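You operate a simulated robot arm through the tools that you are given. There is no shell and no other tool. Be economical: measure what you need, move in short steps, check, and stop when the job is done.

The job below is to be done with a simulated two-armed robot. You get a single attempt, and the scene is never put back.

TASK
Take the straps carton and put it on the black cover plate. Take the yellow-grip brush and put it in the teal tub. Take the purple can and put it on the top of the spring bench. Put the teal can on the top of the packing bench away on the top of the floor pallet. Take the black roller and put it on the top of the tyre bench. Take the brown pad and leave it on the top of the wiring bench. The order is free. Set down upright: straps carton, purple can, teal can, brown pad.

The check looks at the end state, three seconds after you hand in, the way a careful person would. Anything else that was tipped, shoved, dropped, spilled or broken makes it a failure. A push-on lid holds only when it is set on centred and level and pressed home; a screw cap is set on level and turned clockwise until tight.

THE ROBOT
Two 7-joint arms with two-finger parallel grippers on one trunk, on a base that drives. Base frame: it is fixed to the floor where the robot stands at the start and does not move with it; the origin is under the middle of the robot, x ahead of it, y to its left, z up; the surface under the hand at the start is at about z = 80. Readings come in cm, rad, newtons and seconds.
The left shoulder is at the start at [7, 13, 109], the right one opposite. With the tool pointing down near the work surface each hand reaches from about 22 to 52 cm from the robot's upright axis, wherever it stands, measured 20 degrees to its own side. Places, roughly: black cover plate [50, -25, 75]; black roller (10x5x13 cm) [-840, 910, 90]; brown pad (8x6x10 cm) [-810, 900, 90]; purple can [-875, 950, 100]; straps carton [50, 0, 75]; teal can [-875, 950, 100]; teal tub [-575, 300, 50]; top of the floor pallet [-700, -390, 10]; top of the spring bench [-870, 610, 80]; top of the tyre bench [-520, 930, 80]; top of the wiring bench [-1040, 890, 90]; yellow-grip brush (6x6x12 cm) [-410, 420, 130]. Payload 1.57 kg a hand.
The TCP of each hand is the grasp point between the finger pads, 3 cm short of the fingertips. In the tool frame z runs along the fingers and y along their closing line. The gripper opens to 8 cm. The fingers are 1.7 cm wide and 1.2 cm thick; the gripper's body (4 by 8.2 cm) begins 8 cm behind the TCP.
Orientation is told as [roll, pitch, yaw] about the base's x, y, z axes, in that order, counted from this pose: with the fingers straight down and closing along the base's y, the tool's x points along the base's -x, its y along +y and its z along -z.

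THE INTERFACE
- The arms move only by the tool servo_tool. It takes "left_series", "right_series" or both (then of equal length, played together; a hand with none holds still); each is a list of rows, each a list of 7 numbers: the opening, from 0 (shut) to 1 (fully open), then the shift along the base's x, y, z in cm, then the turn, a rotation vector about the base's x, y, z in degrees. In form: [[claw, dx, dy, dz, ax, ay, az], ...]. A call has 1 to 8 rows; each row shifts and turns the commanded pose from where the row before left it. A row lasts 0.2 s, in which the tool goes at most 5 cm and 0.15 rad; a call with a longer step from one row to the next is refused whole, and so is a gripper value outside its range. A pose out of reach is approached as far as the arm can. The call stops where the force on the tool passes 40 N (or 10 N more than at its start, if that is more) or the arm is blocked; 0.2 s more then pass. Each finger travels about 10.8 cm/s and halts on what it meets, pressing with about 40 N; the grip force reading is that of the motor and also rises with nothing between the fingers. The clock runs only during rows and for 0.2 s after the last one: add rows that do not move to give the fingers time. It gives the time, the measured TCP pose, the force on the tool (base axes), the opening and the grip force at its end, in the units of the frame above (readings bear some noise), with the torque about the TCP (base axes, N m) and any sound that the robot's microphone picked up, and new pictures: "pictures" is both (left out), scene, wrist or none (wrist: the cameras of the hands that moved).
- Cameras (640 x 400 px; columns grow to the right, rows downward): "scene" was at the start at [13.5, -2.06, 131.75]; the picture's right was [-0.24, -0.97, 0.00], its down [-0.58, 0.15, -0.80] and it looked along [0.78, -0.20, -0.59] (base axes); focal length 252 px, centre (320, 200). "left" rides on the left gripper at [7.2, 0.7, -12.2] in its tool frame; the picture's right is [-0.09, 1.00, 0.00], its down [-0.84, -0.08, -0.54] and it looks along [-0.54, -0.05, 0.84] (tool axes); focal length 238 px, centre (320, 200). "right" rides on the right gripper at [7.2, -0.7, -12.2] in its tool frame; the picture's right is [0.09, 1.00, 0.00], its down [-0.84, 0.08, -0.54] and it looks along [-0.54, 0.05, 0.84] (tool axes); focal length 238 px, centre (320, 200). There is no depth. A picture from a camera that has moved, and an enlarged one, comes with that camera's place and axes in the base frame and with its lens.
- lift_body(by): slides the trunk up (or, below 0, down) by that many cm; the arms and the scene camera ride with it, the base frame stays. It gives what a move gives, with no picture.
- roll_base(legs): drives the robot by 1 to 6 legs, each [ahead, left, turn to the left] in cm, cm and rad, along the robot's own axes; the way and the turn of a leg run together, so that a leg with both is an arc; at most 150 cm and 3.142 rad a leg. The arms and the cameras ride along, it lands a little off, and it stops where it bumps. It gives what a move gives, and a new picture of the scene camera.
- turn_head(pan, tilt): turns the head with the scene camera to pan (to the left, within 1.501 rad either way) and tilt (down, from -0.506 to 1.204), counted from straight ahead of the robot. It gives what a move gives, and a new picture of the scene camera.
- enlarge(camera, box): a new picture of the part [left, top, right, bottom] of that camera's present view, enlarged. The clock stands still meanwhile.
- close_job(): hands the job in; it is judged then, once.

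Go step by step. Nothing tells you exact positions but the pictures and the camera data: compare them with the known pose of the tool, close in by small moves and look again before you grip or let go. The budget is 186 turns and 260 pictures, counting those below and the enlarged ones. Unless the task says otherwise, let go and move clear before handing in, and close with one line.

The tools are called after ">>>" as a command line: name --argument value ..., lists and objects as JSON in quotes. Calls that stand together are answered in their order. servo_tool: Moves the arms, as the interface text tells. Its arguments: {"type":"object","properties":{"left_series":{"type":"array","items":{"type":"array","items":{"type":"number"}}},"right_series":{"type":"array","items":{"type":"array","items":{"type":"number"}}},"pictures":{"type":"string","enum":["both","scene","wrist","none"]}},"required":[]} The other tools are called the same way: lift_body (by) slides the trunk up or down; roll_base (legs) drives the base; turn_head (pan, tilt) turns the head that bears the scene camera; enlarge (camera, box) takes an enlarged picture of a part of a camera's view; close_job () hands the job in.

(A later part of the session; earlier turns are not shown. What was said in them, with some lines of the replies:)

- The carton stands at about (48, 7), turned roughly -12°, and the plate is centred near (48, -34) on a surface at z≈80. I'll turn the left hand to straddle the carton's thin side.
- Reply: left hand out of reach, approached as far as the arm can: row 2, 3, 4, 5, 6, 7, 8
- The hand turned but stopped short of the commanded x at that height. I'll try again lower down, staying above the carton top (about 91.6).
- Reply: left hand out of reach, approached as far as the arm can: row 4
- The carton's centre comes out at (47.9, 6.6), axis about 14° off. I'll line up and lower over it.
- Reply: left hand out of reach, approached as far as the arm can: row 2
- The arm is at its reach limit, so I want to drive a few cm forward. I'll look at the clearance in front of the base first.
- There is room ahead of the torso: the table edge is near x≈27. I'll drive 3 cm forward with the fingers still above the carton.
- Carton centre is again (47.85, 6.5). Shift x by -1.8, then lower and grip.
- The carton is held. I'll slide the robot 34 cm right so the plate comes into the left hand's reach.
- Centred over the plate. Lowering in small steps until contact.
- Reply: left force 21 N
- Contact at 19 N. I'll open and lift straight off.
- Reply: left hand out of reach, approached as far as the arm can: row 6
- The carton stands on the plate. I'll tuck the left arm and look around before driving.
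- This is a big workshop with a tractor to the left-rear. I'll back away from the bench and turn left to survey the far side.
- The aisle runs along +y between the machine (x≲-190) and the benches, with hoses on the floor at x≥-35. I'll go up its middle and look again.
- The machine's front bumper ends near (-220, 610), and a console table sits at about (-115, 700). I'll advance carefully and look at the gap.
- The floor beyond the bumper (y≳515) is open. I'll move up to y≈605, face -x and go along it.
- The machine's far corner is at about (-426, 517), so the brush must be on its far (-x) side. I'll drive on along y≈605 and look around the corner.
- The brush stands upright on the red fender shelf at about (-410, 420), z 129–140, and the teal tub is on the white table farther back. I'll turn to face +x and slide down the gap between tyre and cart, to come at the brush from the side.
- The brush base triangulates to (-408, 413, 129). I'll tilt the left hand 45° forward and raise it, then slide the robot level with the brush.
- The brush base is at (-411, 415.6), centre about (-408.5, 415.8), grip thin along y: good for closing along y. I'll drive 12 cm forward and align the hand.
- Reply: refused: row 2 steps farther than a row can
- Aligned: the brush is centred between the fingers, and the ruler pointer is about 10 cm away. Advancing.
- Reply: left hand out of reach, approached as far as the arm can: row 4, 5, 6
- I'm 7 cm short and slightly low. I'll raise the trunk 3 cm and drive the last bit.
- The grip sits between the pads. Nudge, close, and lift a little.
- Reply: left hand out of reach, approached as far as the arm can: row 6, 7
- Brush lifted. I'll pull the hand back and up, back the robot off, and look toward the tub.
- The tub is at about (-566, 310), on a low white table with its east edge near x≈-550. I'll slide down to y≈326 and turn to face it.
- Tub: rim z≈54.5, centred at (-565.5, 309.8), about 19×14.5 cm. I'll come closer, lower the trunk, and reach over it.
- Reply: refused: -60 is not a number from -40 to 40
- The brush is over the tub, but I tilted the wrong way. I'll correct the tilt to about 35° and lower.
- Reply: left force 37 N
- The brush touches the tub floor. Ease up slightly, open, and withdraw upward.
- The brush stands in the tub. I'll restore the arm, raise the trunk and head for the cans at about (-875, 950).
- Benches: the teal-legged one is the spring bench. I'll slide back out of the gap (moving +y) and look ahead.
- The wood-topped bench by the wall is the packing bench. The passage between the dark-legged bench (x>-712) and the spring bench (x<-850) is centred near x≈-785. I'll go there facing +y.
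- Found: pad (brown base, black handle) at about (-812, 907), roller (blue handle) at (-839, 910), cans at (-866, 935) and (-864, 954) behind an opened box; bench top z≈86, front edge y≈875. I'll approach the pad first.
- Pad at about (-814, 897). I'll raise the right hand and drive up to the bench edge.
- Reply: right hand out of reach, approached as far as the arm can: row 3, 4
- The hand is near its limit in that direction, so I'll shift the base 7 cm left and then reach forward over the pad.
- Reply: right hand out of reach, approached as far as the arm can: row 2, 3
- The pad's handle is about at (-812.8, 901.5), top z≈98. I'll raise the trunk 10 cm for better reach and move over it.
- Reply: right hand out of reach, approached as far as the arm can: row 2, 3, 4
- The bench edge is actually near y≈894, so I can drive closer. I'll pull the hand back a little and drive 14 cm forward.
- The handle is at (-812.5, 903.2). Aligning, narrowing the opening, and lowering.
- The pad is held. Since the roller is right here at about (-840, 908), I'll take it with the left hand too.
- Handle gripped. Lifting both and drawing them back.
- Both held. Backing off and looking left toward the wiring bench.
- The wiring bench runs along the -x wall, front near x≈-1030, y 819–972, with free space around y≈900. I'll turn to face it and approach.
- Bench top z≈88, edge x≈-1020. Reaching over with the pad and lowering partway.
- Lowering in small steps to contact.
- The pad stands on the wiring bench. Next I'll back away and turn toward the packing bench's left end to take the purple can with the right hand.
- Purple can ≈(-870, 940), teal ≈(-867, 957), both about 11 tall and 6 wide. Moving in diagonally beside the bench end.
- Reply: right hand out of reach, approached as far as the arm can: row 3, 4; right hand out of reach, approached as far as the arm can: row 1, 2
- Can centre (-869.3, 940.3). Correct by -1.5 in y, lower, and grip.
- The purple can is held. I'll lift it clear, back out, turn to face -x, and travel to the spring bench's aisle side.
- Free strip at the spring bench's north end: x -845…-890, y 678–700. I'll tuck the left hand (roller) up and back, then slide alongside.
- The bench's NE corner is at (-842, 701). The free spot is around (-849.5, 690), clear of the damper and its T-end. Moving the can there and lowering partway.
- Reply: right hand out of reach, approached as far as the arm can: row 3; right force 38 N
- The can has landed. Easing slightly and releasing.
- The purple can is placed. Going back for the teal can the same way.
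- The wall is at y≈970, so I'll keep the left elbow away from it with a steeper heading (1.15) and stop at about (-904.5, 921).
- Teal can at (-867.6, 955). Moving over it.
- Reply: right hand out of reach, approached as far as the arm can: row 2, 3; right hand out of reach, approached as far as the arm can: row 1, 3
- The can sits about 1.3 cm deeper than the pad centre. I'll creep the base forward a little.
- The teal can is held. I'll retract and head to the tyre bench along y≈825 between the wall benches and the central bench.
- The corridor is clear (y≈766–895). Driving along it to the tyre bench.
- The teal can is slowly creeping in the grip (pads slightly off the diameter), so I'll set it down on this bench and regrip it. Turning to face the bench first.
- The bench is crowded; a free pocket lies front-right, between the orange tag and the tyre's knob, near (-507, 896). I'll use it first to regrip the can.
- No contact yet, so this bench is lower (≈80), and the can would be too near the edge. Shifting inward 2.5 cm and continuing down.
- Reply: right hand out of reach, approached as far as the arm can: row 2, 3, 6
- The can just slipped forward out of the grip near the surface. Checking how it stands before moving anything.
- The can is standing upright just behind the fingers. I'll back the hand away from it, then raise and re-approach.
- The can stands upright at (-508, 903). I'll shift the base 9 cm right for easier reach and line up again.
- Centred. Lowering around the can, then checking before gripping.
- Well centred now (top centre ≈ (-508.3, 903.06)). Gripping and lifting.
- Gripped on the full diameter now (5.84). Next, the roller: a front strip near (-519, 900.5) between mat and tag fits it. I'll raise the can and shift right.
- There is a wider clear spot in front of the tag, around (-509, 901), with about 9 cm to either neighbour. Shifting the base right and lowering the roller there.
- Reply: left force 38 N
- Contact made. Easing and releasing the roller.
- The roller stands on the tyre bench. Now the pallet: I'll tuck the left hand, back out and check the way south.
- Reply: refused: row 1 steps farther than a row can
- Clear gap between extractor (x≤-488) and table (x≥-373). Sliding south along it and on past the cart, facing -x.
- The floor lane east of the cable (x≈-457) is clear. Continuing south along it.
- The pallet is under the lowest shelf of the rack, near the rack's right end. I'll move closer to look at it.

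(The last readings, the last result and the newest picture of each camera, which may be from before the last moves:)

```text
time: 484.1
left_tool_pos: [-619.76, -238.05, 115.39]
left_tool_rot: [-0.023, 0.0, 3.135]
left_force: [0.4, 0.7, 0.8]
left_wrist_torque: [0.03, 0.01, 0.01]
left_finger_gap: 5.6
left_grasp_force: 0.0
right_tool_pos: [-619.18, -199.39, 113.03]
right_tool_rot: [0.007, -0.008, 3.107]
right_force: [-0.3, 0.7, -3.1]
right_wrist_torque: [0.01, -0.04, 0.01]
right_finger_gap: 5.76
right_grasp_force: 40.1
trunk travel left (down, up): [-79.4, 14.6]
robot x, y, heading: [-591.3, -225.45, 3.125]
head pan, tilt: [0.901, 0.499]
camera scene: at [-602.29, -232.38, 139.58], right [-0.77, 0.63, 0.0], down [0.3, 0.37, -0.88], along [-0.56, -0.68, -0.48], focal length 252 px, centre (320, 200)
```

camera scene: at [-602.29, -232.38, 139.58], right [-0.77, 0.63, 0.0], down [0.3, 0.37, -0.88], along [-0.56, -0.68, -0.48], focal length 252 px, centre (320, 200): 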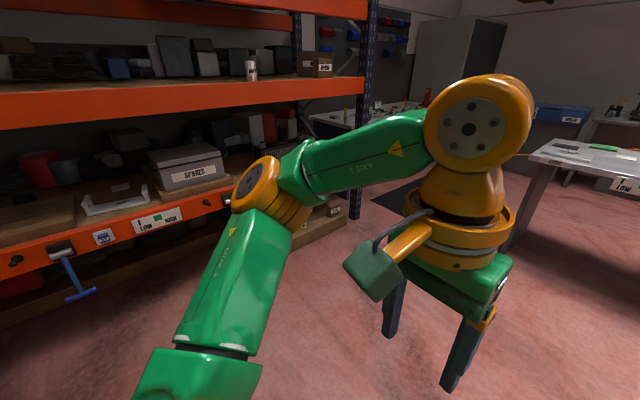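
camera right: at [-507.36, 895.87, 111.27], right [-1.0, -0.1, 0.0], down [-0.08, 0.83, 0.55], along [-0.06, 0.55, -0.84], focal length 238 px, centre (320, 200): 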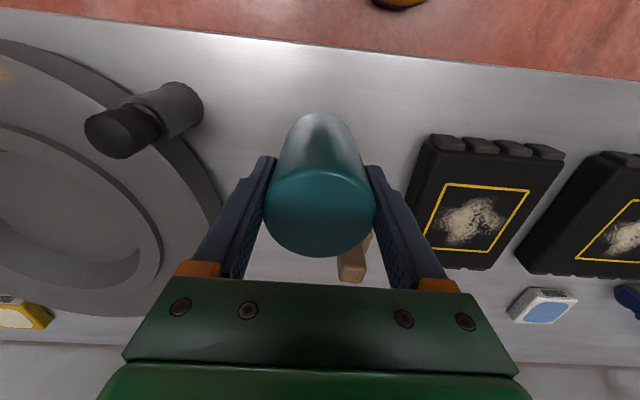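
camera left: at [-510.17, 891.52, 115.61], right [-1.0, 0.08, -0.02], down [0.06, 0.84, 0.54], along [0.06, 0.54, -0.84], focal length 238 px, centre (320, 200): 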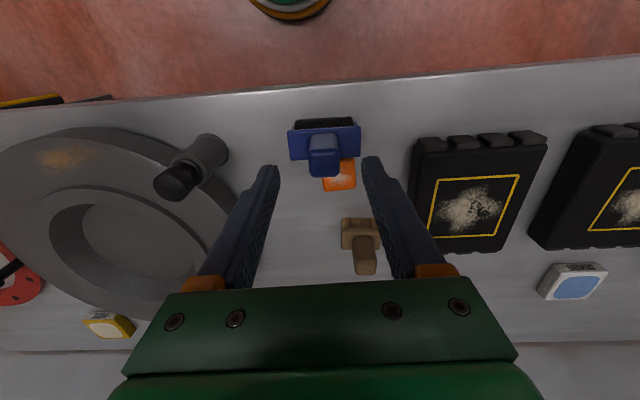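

>>> roll_base --legs '[[0, 0, 1.585], [0, -105, 0]]'

>>> turn_head --pan -0.1 --tilt 0.6

```text
time: 493.3
left_tool_pos: [-683.01, -252.49, 115.29]
left_tool_rot: [-0.022, 0.0, -1.564]
left_force: [0.0, 0.2, -0.4]
left_wrist_torque: [-0.01, 0.01, 0.0]
left_finger_gap: 5.6
left_grasp_force: 0.1
right_tool_pos: [-721.71, -252.51, 113.12]
right_tool_rot: [0.005, -0.008, -1.595]
right_force: [0.5, -0.5, -2.8]
right_wrist_torque: [-0.02, 0.0, -0.01]
right_finger_gap: 5.76
right_grasp_force: 40.5
trunk travel left (down, up): [-79.4, 14.6]
robot x, y, heading: [-696.15, -224.51, -1.578]
head pan, tilt: [0.901, 0.499]
camera scene: at [-688.72, -235.18, 139.57], right [-0.63, -0.78, 0.0], down [-0.37, 0.3, -0.88], along [0.69, -0.55, -0.48], focal length 252 px, centre (320, 200)
```

scene: 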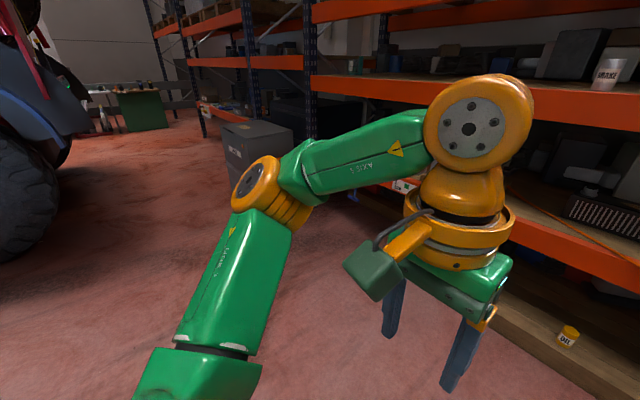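

```text
time: 494.5
left_tool_pos: [-683.15, -252.56, 115.48]
left_tool_rot: [-0.024, -0.001, -1.565]
left_force: [0.2, 0.3, -0.5]
left_wrist_torque: [0.01, 0.01, -0.02]
left_finger_gap: 5.61
left_grasp_force: 0.1
right_tool_pos: [-721.6, -252.5, 113.14]
right_tool_rot: [0.008, -0.007, -1.594]
right_force: [-0.1, 0.2, -3.3]
right_wrist_torque: [0.04, 0.01, -0.01]
right_finger_gap: 5.76
right_grasp_force: 40.2
trunk travel left (down, up): [-79.4, 14.6]
robot x, y, heading: [-695.78, -224.36, -1.573]
head pan, tilt: [-0.099, 0.6]
camera scene: at [-696.82, -238.29, 138.66], right [-0.99, 0.1, 0.0], down [0.06, 0.56, -0.82], along [-0.09, -0.82, -0.57], focal length 252 px, centre (320, 200)
```

scene: 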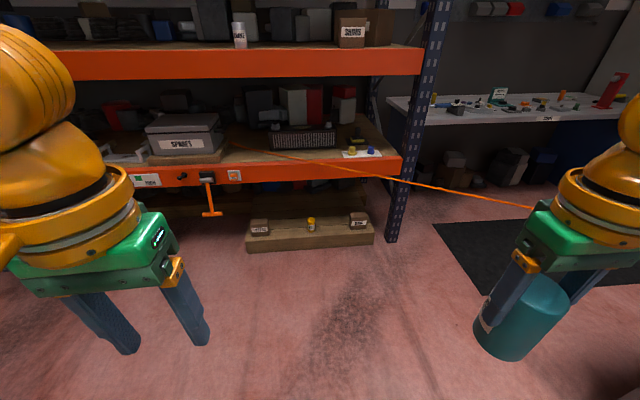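

>>> enlarge --camera "scene" --box '[200, 120, 440, 270]'

>>> enlarge --camera "right" --box '[0, 0, 640, 400]'

```text
2.67 times, centred on (320, 195) of scene
camera zoom: at [-696.82, -238.29, 138.66], right [-0.99, 0.1, 0.0], down [0.06, 0.56, -0.82], along [-0.09, -0.82, -0.57], focal length 673 px, centre (320, 213)
```

zoom: 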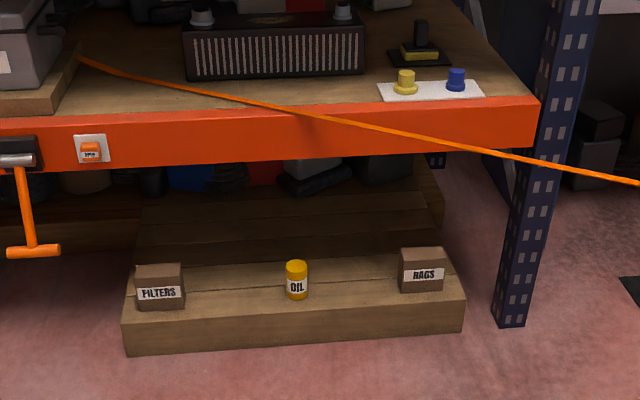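

```text
1.00 times, centred on (320, 200) of right (not enlarged: the box is as wide or as high as the picture)
camera zoom: at [-722.22, -245.11, 125.3], right [1.0, 0.07, 0.01], down [0.05, -0.83, 0.55], along [0.04, -0.55, -0.84], focal length 238 px, centre (320, 200)
```

zoom: 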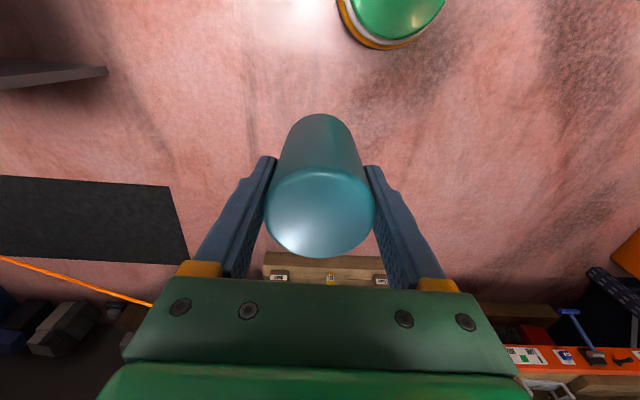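

The pallet top (z≈12.5, front edge y≈-374) holds FILTERS, OIL and RAGS, under a shelf beam (bottom z≈60), with an orange cord higher on the right. I'll aim for the gap at x≈-689 between FILTERS and OIL, staying left of the cord, and lower the trunk before reaching in.

>>> servo_tool --left_series '[[0.7, 1, 3, 1, 0, 0, 0], [0.7, 1, 2, 1, 0, 0, 0], [0.7, 0, 0, 0, 0, 0, 0]]' --pictures "none"

>>> roll_base --legs '[[70, 23, 0]]'

>>> lift_body --by -38

>>> lift_body --by -30

>>> turn_head --pan -0.15 --tilt 0.5

```text
time: 495.3
left_tool_pos: [-680.92, -247.76, 117.42]
left_tool_rot: [-0.023, 0.001, -1.566]
left_force: [-0.1, -0.2, -0.1]
left_wrist_torque: [0.0, 0.02, -0.01]
left_finger_gap: 5.63
left_grasp_force: 0.0
right_tool_pos: [-721.73, -252.52, 113.0]
right_tool_rot: [0.007, -0.007, -1.593]
right_force: [0.1, -0.3, -2.8]
right_wrist_torque: [0.03, 0.02, -0.02]
right_finger_gap: 5.78
right_grasp_force: 40.3
trunk travel left (down, up): [-79.4, 14.6]
robot x, y, heading: [-695.86, -224.53, -1.572]
head pan, tilt: [-0.099, 0.6]
```

```text
time: 499.4
left_tool_pos: [-658.21, -318.26, 117.34]
left_tool_rot: [-0.023, -0.002, -1.569]
left_force: [-0.2, 0.3, -0.4]
left_wrist_torque: [0.0, 0.01, 0.01]
left_finger_gap: 5.6
left_grasp_force: 0.1
right_tool_pos: [-698.94, -323.08, 113.11]
right_tool_rot: [0.007, -0.009, -1.594]
right_force: [-0.2, 0.2, -3.0]
right_wrist_torque: [0.0, 0.03, 0.04]
right_finger_gap: 5.76
right_grasp_force: 39.9
trunk travel left (down, up): [-79.4, 14.6]
robot x, y, heading: [-673.22, -295.1, -1.583]
head pan, tilt: [-0.099, 0.6]
camera scene: at [-674.08, -308.86, 138.68], right [-0.99, 0.11, 0.0], down [0.06, 0.56, -0.83], along [-0.09, -0.82, -0.56], focal length 252 px, centre (320, 200)
```

scene: 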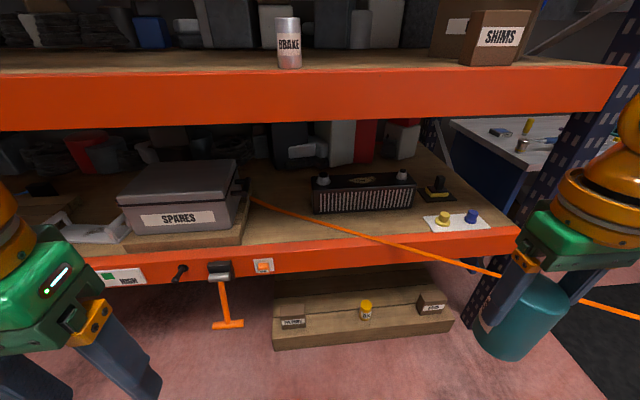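

```text
time: 503.0
left_tool_pos: [-658.17, -318.22, 79.39]
left_tool_rot: [-0.022, 0.001, -1.567]
left_force: [0.6, -0.2, 0.3]
left_wrist_torque: [-0.02, -0.03, -0.03]
left_finger_gap: 5.59
left_grasp_force: 0.1
right_tool_pos: [-698.8, -323.07, 75.05]
right_tool_rot: [0.007, -0.008, -1.595]
right_force: [0.2, 0.5, -3.1]
right_wrist_torque: [0.02, 0.02, 0.0]
right_finger_gap: 5.74
right_grasp_force: 40.6
trunk travel left (down, up): [-41.4, 52.6]
robot x, y, heading: [-673.13, -295.44, -1.581]
head pan, tilt: [-0.099, 0.6]
```

```text
time: 506.0
left_tool_pos: [-658.2, -318.3, 49.35]
left_tool_rot: [-0.024, 0.0, -1.567]
left_force: [0.1, -0.6, -0.4]
left_wrist_torque: [0.02, -0.01, 0.0]
left_finger_gap: 5.61
left_grasp_force: 0.0
right_tool_pos: [-698.91, -323.19, 45.11]
right_tool_rot: [0.007, -0.008, -1.596]
right_force: [0.1, -0.7, -3.1]
right_wrist_torque: [0.02, 0.0, -0.01]
right_finger_gap: 5.75
right_grasp_force: 39.4
trunk travel left (down, up): [-11.4, 82.6]
robot x, y, heading: [-672.83, -295.2, -1.576]
head pan, tilt: [-0.099, 0.6]
```

```text
time: 506.7
left_tool_pos: [-658.11, -318.32, 49.4]
left_tool_rot: [-0.024, 0.001, -1.567]
left_force: [0.8, 0.0, -0.3]
left_wrist_torque: [0.02, 0.0, 0.06]
left_finger_gap: 5.6
left_grasp_force: 0.1
right_tool_pos: [-698.97, -323.16, 45.04]
right_tool_rot: [0.007, -0.006, -1.595]
right_force: [-0.5, 0.1, -3.1]
right_wrist_torque: [-0.03, 0.0, -0.01]
right_finger_gap: 5.75
right_grasp_force: 39.6
trunk travel left (down, up): [-11.4, 82.6]
robot x, y, heading: [-673.03, -295.32, -1.575]
head pan, tilt: [-0.15, 0.499]
camera scene: at [-674.5, -309.15, 71.57], right [-0.99, 0.16, 0.0], down [0.07, 0.47, -0.88], along [-0.14, -0.87, -0.48], focal length 252 px, centre (320, 200)
```

scene: 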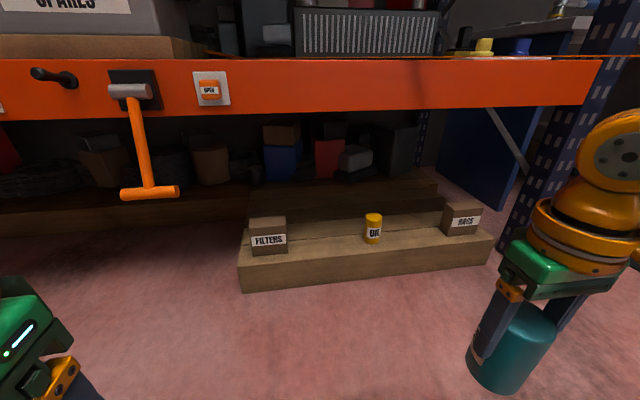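

Good view: target spot (-688, -382) between FILTERS and OIL. I'll tuck the left hand further back, bring the can to x≈-688 and z≈27, then drive forward.

>>> servo_tool --left_series '[[0.7, 2, 3, 0, 0, 0, 0], [0.7, 3, 3, 0, 0, 0, 0], [0.7, 3, 2, 0, 0, 0, 0], [0.7, 2, 0, 0, 0, 0, 0], [0.7, 0, 0, 0, 0, 0, 0], [0.7, 0, 0, 0, 0, 0, 0]]' --right_series '[[0.4, 2, -1, -3, 0, 0, 0], [0.4, 2, -1, -4, 0, 0, 0], [0.4, 2, -1, -4, 0, 0, 0], [0.4, 2, -1, -4, 0, 0, 0], [0.4, 2, 0, -3, 0, 0, 0], [0.4, 0, 0, 0, 0, 0, 0]]' --pictures "none"

>>> roll_base --legs '[[38, 0, 0]]'

```text
time: 508.1
left_tool_pos: [-651.87, -311.42, 47.02]
left_tool_rot: [-0.025, 0.0, -1.569]
left_force: [-0.1, -1.0, -0.6]
left_wrist_torque: [0.0, 0.0, -0.03]
left_finger_gap: 5.61
left_grasp_force: 0.1
left hand out of reach, approached as far as the arm can: row 3, 4
right_tool_pos: [-688.86, -326.9, 27.06]
right_tool_rot: [0.007, -0.007, -1.595]
right_force: [0.4, 0.3, -1.9]
right_wrist_torque: [-0.02, -0.01, 0.0]
right_finger_gap: 5.76
right_grasp_force: 40.1
trunk travel left (down, up): [-11.4, 82.6]
robot x, y, heading: [-672.98, -295.21, -1.585]
head pan, tilt: [-0.15, 0.499]
```

```text
time: 510.5
left_tool_pos: [-651.92, -349.51, 46.98]
left_tool_rot: [-0.024, 0.001, -1.567]
left_force: [0.5, -0.4, 0.6]
left_wrist_torque: [0.01, -0.01, 0.0]
left_finger_gap: 5.57
left_grasp_force: 0.0
right_tool_pos: [-689.19, -364.91, 27.16]
right_tool_rot: [0.006, -0.007, -1.595]
right_force: [0.1, 0.1, -2.7]
right_wrist_torque: [0.01, 0.0, 0.03]
right_finger_gap: 5.77
right_grasp_force: 40.2
trunk travel left (down, up): [-11.4, 82.6]
robot x, y, heading: [-673.46, -333.59, -1.575]
head pan, tilt: [-0.15, 0.499]
camera scene: at [-674.73, -347.34, 71.57], right [-0.99, 0.16, 0.0], down [0.07, 0.47, -0.88], along [-0.14, -0.87, -0.48], focal length 252 px, centre (320, 200)
```

scene: 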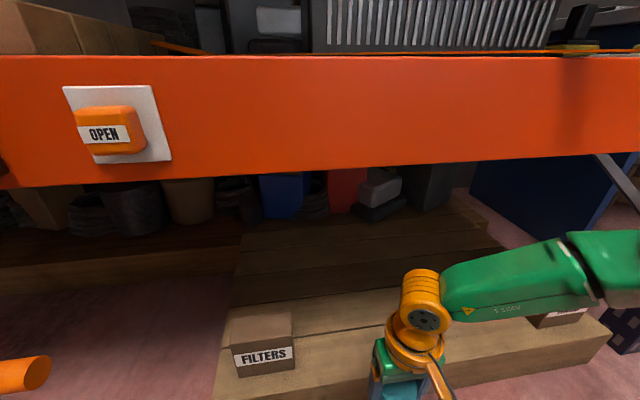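

>>> turn_head --pan -0.25 --tilt 0.95

>>> servo_tool --right_series '[[0.4, 0.3, -3, 0, 0, 0, 0], [0.4, 0.3, -3, 0, 0, 0, 0], [0.4, 0.3, -3, 0, 0, 0, 0], [0.4, 0.3, -3, 0, 0, 0, 0], [0.4, 0, 0, 0, 0, 0, 0]]' --pictures "both"

```text
time: 511.4
left_tool_pos: [-652.02, -349.54, 46.97]
left_tool_rot: [-0.024, 0.001, -1.568]
left_force: [-0.3, 0.2, 0.5]
left_wrist_torque: [-0.01, 0.0, -0.01]
left_finger_gap: 5.62
left_grasp_force: 0.1
right_tool_pos: [-689.15, -364.93, 27.11]
right_tool_rot: [0.003, -0.006, -1.596]
right_force: [0.2, 0.2, -3.1]
right_wrist_torque: [-0.01, 0.01, -0.01]
right_finger_gap: 5.78
right_grasp_force: 40.3
trunk travel left (down, up): [-11.4, 82.6]
robot x, y, heading: [-673.2, -333.27, -1.579]
head pan, tilt: [-0.25, 0.949]
camera scene: at [-675.15, -345.39, 67.83], right [-0.97, 0.25, 0.0], down [0.21, 0.79, -0.58], along [-0.15, -0.56, -0.81], focal length 252 px, centre (320, 200)
```

scene: 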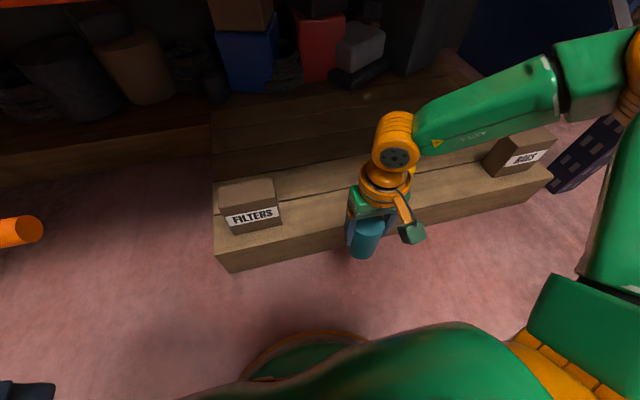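

```text
time: 512.6
left_tool_pos: [-651.93, -349.55, 46.93]
left_tool_rot: [-0.025, 0.001, -1.567]
left_force: [0.0, 0.1, -1.2]
left_wrist_torque: [0.0, -0.02, 0.02]
left_finger_gap: 5.59
left_grasp_force: 0.1
right_tool_pos: [-690.16, -374.24, 28.07]
right_tool_rot: [0.007, -0.006, -1.595]
right_force: [0.5, 1.0, -3.1]
right_wrist_torque: [0.0, 0.02, 0.03]
right_finger_gap: 5.77
right_grasp_force: 39.6
right hand out of reach, approached as far as the arm can: row 3, 4
trunk travel left (down, up): [-11.4, 82.6]
robot x, y, heading: [-673.2, -333.18, -1.575]
head pan, tilt: [-0.25, 0.949]
camera scene: at [-675.15, -345.39, 67.82], right [-0.97, 0.25, 0.0], down [0.21, 0.79, -0.58], along [-0.15, -0.56, -0.81], focal length 252 px, centre (320, 200)
camera right: at [-690.75, -366.91, 40.3], right [1.0, 0.07, 0.01], down [0.05, -0.83, 0.55], along [0.04, -0.55, -0.84], focal length 238 px, centre (320, 200)
```

scene: 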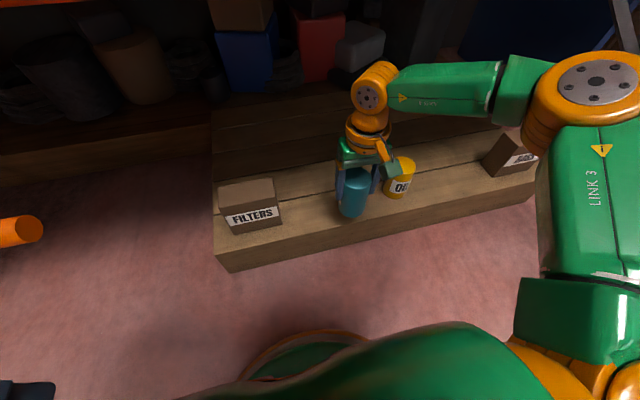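
right: 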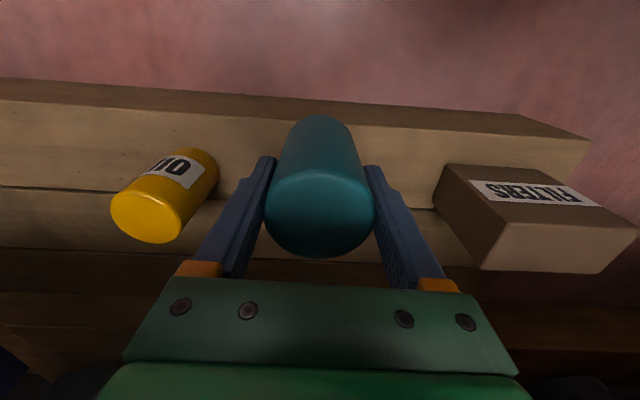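

7 cm short; the base has room, so I'll creep forward.

>>> roll_base --legs '[[7.5, 0, 0]]'

>>> servo_tool --right_series '[[0.4, 0.7, 0, -2, 0, 0, 0], [0.4, 0, 0, -2, 0, 0, 0], [0.4, 0, 0, 0, 0, 0, 0]]' --pictures "both"

```text
time: 513.7
left_tool_pos: [-652.05, -356.94, 47.03]
left_tool_rot: [-0.024, 0.001, -1.567]
left_force: [0.3, -0.5, 0.7]
left_wrist_torque: [0.01, 0.01, -0.04]
left_finger_gap: 5.59
left_grasp_force: 0.1
right_tool_pos: [-690.19, -381.77, 28.08]
right_tool_rot: [0.009, -0.007, -1.596]
right_force: [-0.6, -0.1, -1.7]
right_wrist_torque: [0.01, 0.02, 0.0]
right_finger_gap: 5.75
right_grasp_force: 39.9
trunk travel left (down, up): [-11.4, 82.6]
robot x, y, heading: [-673.33, -340.76, -1.577]
head pan, tilt: [-0.25, 0.949]
camera scene: at [-675.2, -352.86, 67.82], right [-0.97, 0.25, 0.0], down [0.21, 0.79, -0.58], along [-0.15, -0.56, -0.81], focal length 252 px, centre (320, 200)
```

scene: 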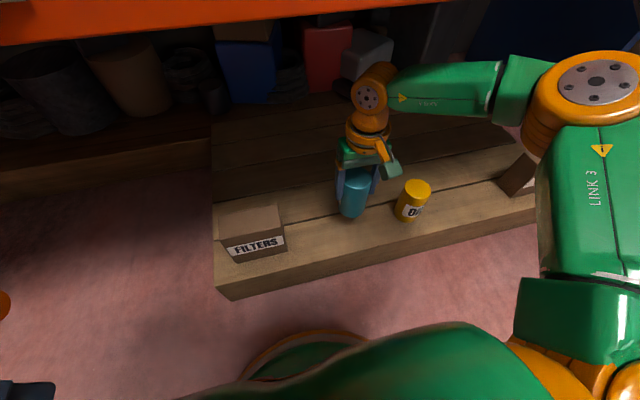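

```text
time: 514.5
left_tool_pos: [-651.99, -357.02, 47.09]
left_tool_rot: [-0.024, 0.001, -1.566]
left_force: [-0.2, 0.1, -0.2]
left_wrist_torque: [0.0, -0.02, 0.01]
left_finger_gap: 5.59
left_grasp_force: 0.0
right_tool_pos: [-690.55, -380.61, 24.7]
right_tool_rot: [0.007, -0.009, -1.595]
right_force: [-0.2, -0.5, -2.2]
right_wrist_torque: [0.0, 0.02, -0.03]
right_finger_gap: 5.75
right_grasp_force: 40.0
right hand out of reach, approached as far as the arm can: row 1, 2
trunk travel left (down, up): [-11.4, 82.6]
robot x, y, heading: [-673.35, -340.89, -1.575]
head pan, tilt: [-0.25, 0.949]
camera scene: at [-675.2, -352.85, 67.82], right [-0.97, 0.25, 0.0], down [0.21, 0.79, -0.58], along [-0.15, -0.56, -0.81], focal length 252 px, centre (320, 200)
camera right: at [-691.09, -373.1, 36.9], right [1.0, 0.07, 0.01], down [0.05, -0.83, 0.55], along [0.04, -0.55, -0.84], focal length 238 px, centre (320, 200)
```

scene: 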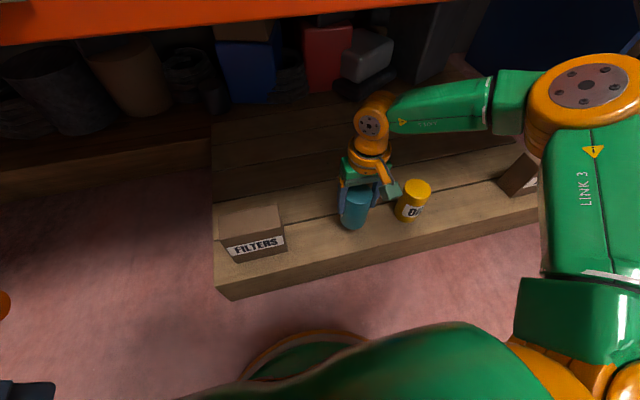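
right: 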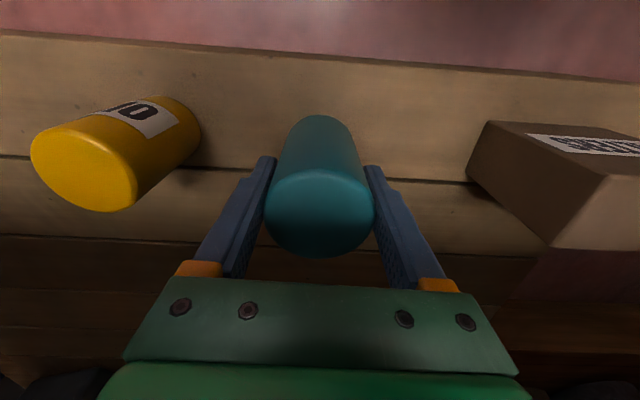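

Position is good: 2.9 cm inside the front edge, 7+ cm from OIL. I'll lower with the trunk, then finish in fine steps.

>>> lift_body --by -2.5

>>> servo_tool --right_series '[[0.4, 0, 0, -0.4, 0, 0, 0], [0.4, 0, 0, -0.4, 0, 0, 0], [0.4, 0, 0, 0, 0, 0, 0]]' --pictures "wrist"

```text
time: 515.2
left_tool_pos: [-652.03, -357.08, 44.55]
left_tool_rot: [-0.024, 0.0, -1.567]
left_force: [-1.0, -0.4, -0.1]
left_wrist_torque: [0.01, 0.04, -0.02]
left_finger_gap: 5.6
left_grasp_force: 0.0
right_tool_pos: [-690.47, -380.53, 22.14]
right_tool_rot: [0.008, -0.01, -1.595]
right_force: [0.0, -0.1, -1.8]
right_wrist_torque: [0.0, -0.01, 0.02]
right_finger_gap: 5.79
right_grasp_force: 40.3
trunk travel left (down, up): [-8.9, 85.1]
robot x, y, heading: [-673.27, -340.84, -1.577]
head pan, tilt: [-0.25, 0.949]
```

```text
time: 516.0
left_tool_pos: [-652.08, -357.06, 44.49]
left_tool_rot: [-0.025, 0.0, -1.567]
left_force: [0.8, -0.9, -0.5]
left_wrist_torque: [0.02, 0.0, 0.02]
left_finger_gap: 5.58
left_grasp_force: 0.1
right_tool_pos: [-690.64, -380.26, 21.58]
right_tool_rot: [0.009, -0.009, -1.595]
right_force: [-0.3, 0.8, -3.0]
right_wrist_torque: [0.02, -0.02, -0.01]
right_finger_gap: 5.78
right_grasp_force: 39.9
trunk travel left (down, up): [-8.9, 85.1]
robot x, y, heading: [-673.28, -340.91, -1.581]
head pan, tilt: [-0.25, 0.949]
camera right: at [-691.25, -372.86, 33.74], right [1.0, 0.07, 0.01], down [0.05, -0.83, 0.55], along [0.04, -0.55, -0.83], focal length 238 px, centre (320, 200)
```

right: 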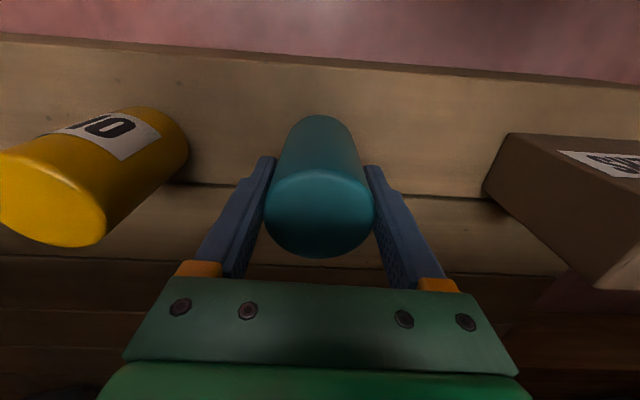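

>>> lift_body --by -0.8

>>> lift_body --by -0.5

```text
time: 516.5
left_tool_pos: [-651.99, -356.94, 43.84]
left_tool_rot: [-0.025, -0.003, -1.566]
left_force: [-0.6, 0.5, -0.7]
left_wrist_torque: [0.0, 0.0, -0.01]
left_finger_gap: 5.6
left_grasp_force: 0.1
right_tool_pos: [-690.65, -380.22, 21.11]
right_tool_rot: [0.007, -0.017, -1.595]
right_force: [-0.4, 5.9, 24.4]
right_wrist_torque: [0.88, 0.49, -0.08]
right_finger_gap: 5.78
right_grasp_force: 40.1
trunk travel left (down, up): [-8.1, 85.9]
robot x, y, heading: [-673.34, -340.74, -1.577]
head pan, tilt: [-0.25, 0.949]
```

```text
time: 517.1
left_tool_pos: [-651.85, -356.8, 43.29]
left_tool_rot: [-0.029, -0.006, -1.567]
left_force: [-0.4, 0.1, -0.4]
left_wrist_torque: [-0.01, 0.0, -0.01]
left_finger_gap: 5.58
left_grasp_force: 0.2
right_tool_pos: [-690.69, -380.23, 20.67]
right_tool_rot: [0.006, -0.02, -1.596]
right_force: [-3.5, -1.5, 37.2]
right_wrist_torque: [-0.41, 0.96, 0.0]
right_finger_gap: 5.8
right_grasp_force: 39.6
trunk travel left (down, up): [-7.6, 86.4]
robot x, y, heading: [-673.25, -340.87, -1.575]
head pan, tilt: [-0.25, 0.949]
```

Contact. Relieving the pressure before opening.

>>> lift_body --by 0.6

>>> servo_tool --right_series '[[0.4, 0, 0, 0, 0, 0, 0], [0.4, 0, 0, 0, 0, 0, 0]]' --pictures "both"

```text
time: 517.6
left_tool_pos: [-652.0, -356.97, 43.86]
left_tool_rot: [-0.023, 0.001, -1.567]
left_force: [0.1, -0.4, 0.2]
left_wrist_torque: [0.01, 0.0, 0.01]
left_finger_gap: 5.6
left_grasp_force: 0.0
right_tool_pos: [-690.53, -380.2, 20.83]
right_tool_rot: [0.007, -0.008, -1.596]
right_force: [1.2, 1.2, 0.7]
right_wrist_torque: [-0.08, -0.11, 0.05]
right_finger_gap: 5.77
right_grasp_force: 40.2
trunk travel left (down, up): [-8.2, 85.8]
robot x, y, heading: [-673.52, -341.12, -1.581]
head pan, tilt: [-0.25, 0.949]
```

```text
time: 518.2
left_tool_pos: [-652.04, -357.01, 43.91]
left_tool_rot: [-0.025, 0.001, -1.567]
left_force: [0.0, 0.1, -0.3]
left_wrist_torque: [0.0, -0.04, 0.0]
left_finger_gap: 5.59
left_grasp_force: 0.0
right_tool_pos: [-690.69, -380.33, 20.86]
right_tool_rot: [0.007, -0.008, -1.595]
right_force: [0.1, -0.4, -2.4]
right_wrist_torque: [0.02, 0.01, 0.0]
right_finger_gap: 5.76
right_grasp_force: 39.3
trunk travel left (down, up): [-8.2, 85.8]
robot x, y, heading: [-673.37, -341.2, -1.577]
head pan, tilt: [-0.25, 0.949]
camera scene: at [-675.2, -352.85, 64.61], right [-0.97, 0.25, 0.0], down [0.21, 0.79, -0.58], along [-0.15, -0.56, -0.81], focal length 252 px, centre (320, 200)
camera right: at [-691.26, -372.85, 33.03], right [1.0, 0.07, 0.01], down [0.05, -0.83, 0.55], along [0.04, -0.55, -0.84], focal length 238 px, centre (320, 200)
```

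scene: 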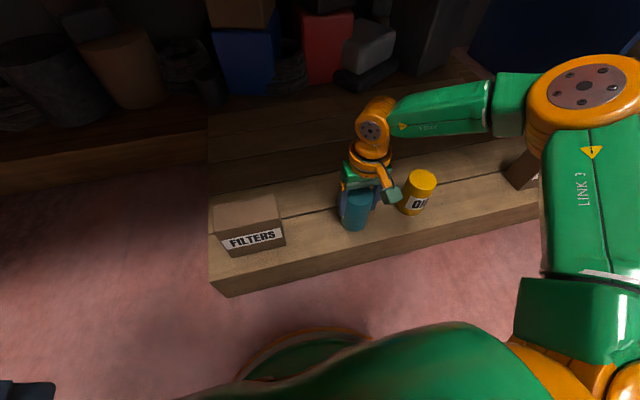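
right: 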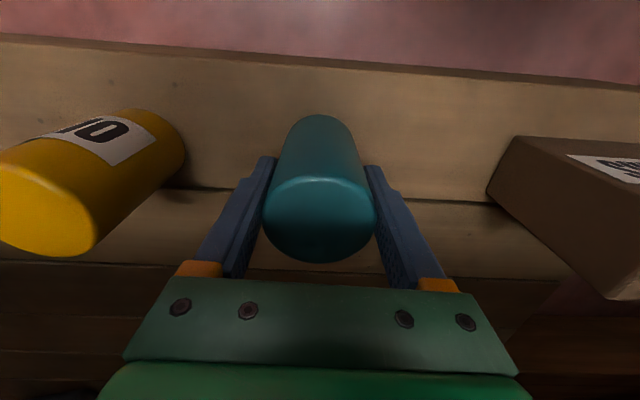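

>>> servo_tool --right_series '[[0.4, 0, 0, -0.2, 0, 0, 0], [0.65, 0, 0, 0, 0, 0, 0], [0.8, 0, 0, 0, 0, 0, 0], [0.88, 0, 0, 0, 0, 0, 0], [0.88, 0, 0, 0, 0, 0, 0]]' --pictures "wrist"

```text
time: 519.4
left_tool_pos: [-652.09, -357.05, 43.81]
left_tool_rot: [-0.025, 0.0, -1.567]
left_force: [-0.3, 0.4, 0.2]
left_wrist_torque: [-0.02, -0.04, -0.01]
left_finger_gap: 5.63
left_grasp_force: 0.0
right_tool_pos: [-690.76, -380.2, 20.69]
right_tool_rot: [0.007, -0.01, -1.594]
right_force: [-0.3, 0.3, -0.4]
right_wrist_torque: [0.04, 0.01, -0.01]
right_finger_gap: 7.05
right_grasp_force: 0.1
trunk travel left (down, up): [-8.2, 85.8]
robot x, y, heading: [-673.71, -340.84, -1.578]
head pan, tilt: [-0.25, 0.949]
camera right: at [-691.29, -372.78, 32.88], right [1.0, 0.07, 0.01], down [0.05, -0.83, 0.55], along [0.04, -0.55, -0.83], focal length 238 px, centre (320, 200)
```

right: 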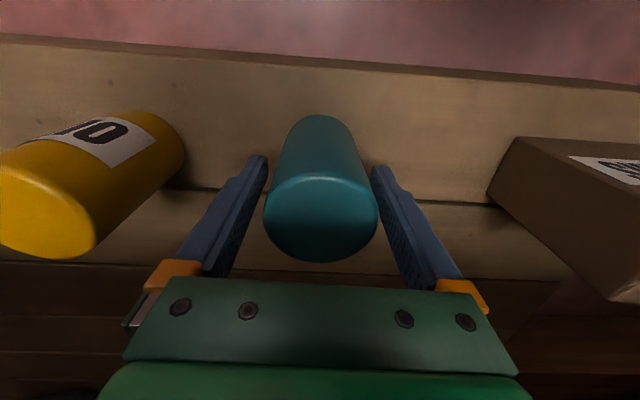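

The can stands free. Raising 8 cm clear of its top, then backing straight out.

>>> lift_body --by 8

>>> roll_base --legs '[[-45, 0, 0]]'

>>> turn_head --pan -0.1 --tilt 0.6

```text
time: 520.6
left_tool_pos: [-651.96, -357.05, 51.89]
left_tool_rot: [-0.025, -0.001, -1.568]
left_force: [0.4, 0.1, 0.1]
left_wrist_torque: [-0.01, 0.01, 0.01]
left_finger_gap: 5.61
left_grasp_force: 0.0
right_tool_pos: [-690.73, -380.22, 28.67]
right_tool_rot: [0.008, -0.011, -1.595]
right_force: [0.3, 0.6, 0.2]
right_wrist_torque: [-0.01, 0.0, 0.01]
right_finger_gap: 7.01
right_grasp_force: 0.1
trunk travel left (down, up): [-16.2, 77.8]
robot x, y, heading: [-673.29, -340.8, -1.578]
head pan, tilt: [-0.25, 0.949]
```

```text
time: 523.3
left_tool_pos: [-651.87, -312.44, 51.86]
left_tool_rot: [-0.025, 0.0, -1.55]
left_force: [0.4, 0.7, -0.4]
left_wrist_torque: [-0.01, 0.0, -0.01]
left_finger_gap: 5.61
left_grasp_force: 0.1
right_tool_pos: [-690.11, -336.32, 28.77]
right_tool_rot: [0.009, -0.012, -1.577]
right_force: [-0.2, 0.1, -0.5]
right_wrist_torque: [0.01, 0.01, 0.01]
right_finger_gap: 7.04
right_grasp_force: 0.0
trunk travel left (down, up): [-16.2, 77.8]
robot x, y, heading: [-673.44, -296.77, -1.557]
head pan, tilt: [-0.25, 0.949]
camera scene: at [-675.09, -308.71, 72.63], right [-0.97, 0.24, 0.0], down [0.19, 0.79, -0.58], along [-0.14, -0.57, -0.81], focal length 252 px, centre (320, 200)
```

scene: 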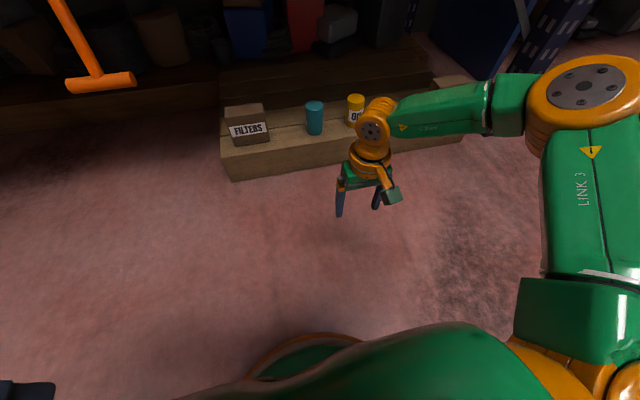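

```text
time: 524.1
left_tool_pos: [-651.96, -312.61, 51.91]
left_tool_rot: [-0.024, 0.0, -1.553]
left_force: [-0.2, 0.8, -0.1]
left_wrist_torque: [0.02, -0.04, 0.06]
left_finger_gap: 5.58
left_grasp_force: 0.1
right_tool_pos: [-690.07, -336.26, 28.71]
right_tool_rot: [0.01, -0.012, -1.579]
right_force: [0.6, -0.5, -0.7]
right_wrist_torque: [0.0, -0.03, 0.01]
right_finger_gap: 7.04
right_grasp_force: 0.0
trunk travel left (down, up): [-16.2, 77.8]
robot x, y, heading: [-673.33, -297.06, -1.553]
head pan, tilt: [-0.099, 0.6]
camera scene: at [-674.16, -310.45, 75.46], right [-1.0, 0.09, 0.0], down [0.05, 0.56, -0.82], along [-0.07, -0.82, -0.57], focal length 252 px, centre (320, 200)
```

scene: 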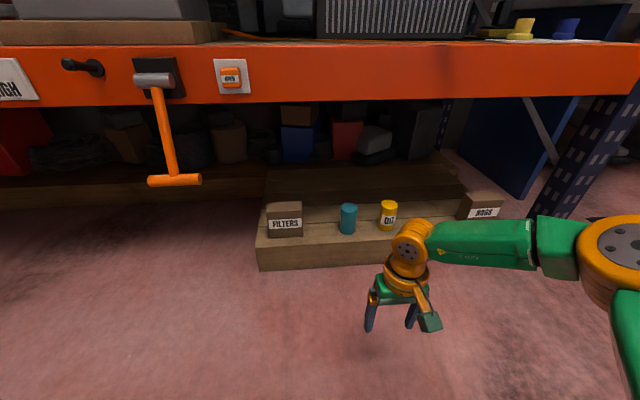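

All six items are where they belong, the teal can stands upright on the pallet, and both hands are clear. Handing in.

>>> close_job

```text
The job is handed in.
```

The job is handed in: all six items are at their places, and the carton, both cans and the pad were set down upright. The teal can slipped from the grip over the tyre bench, so I regripped it there before taking it to the pallet. It landed upright against an orange tag, which moved less than about half a centimetre by my measurements.
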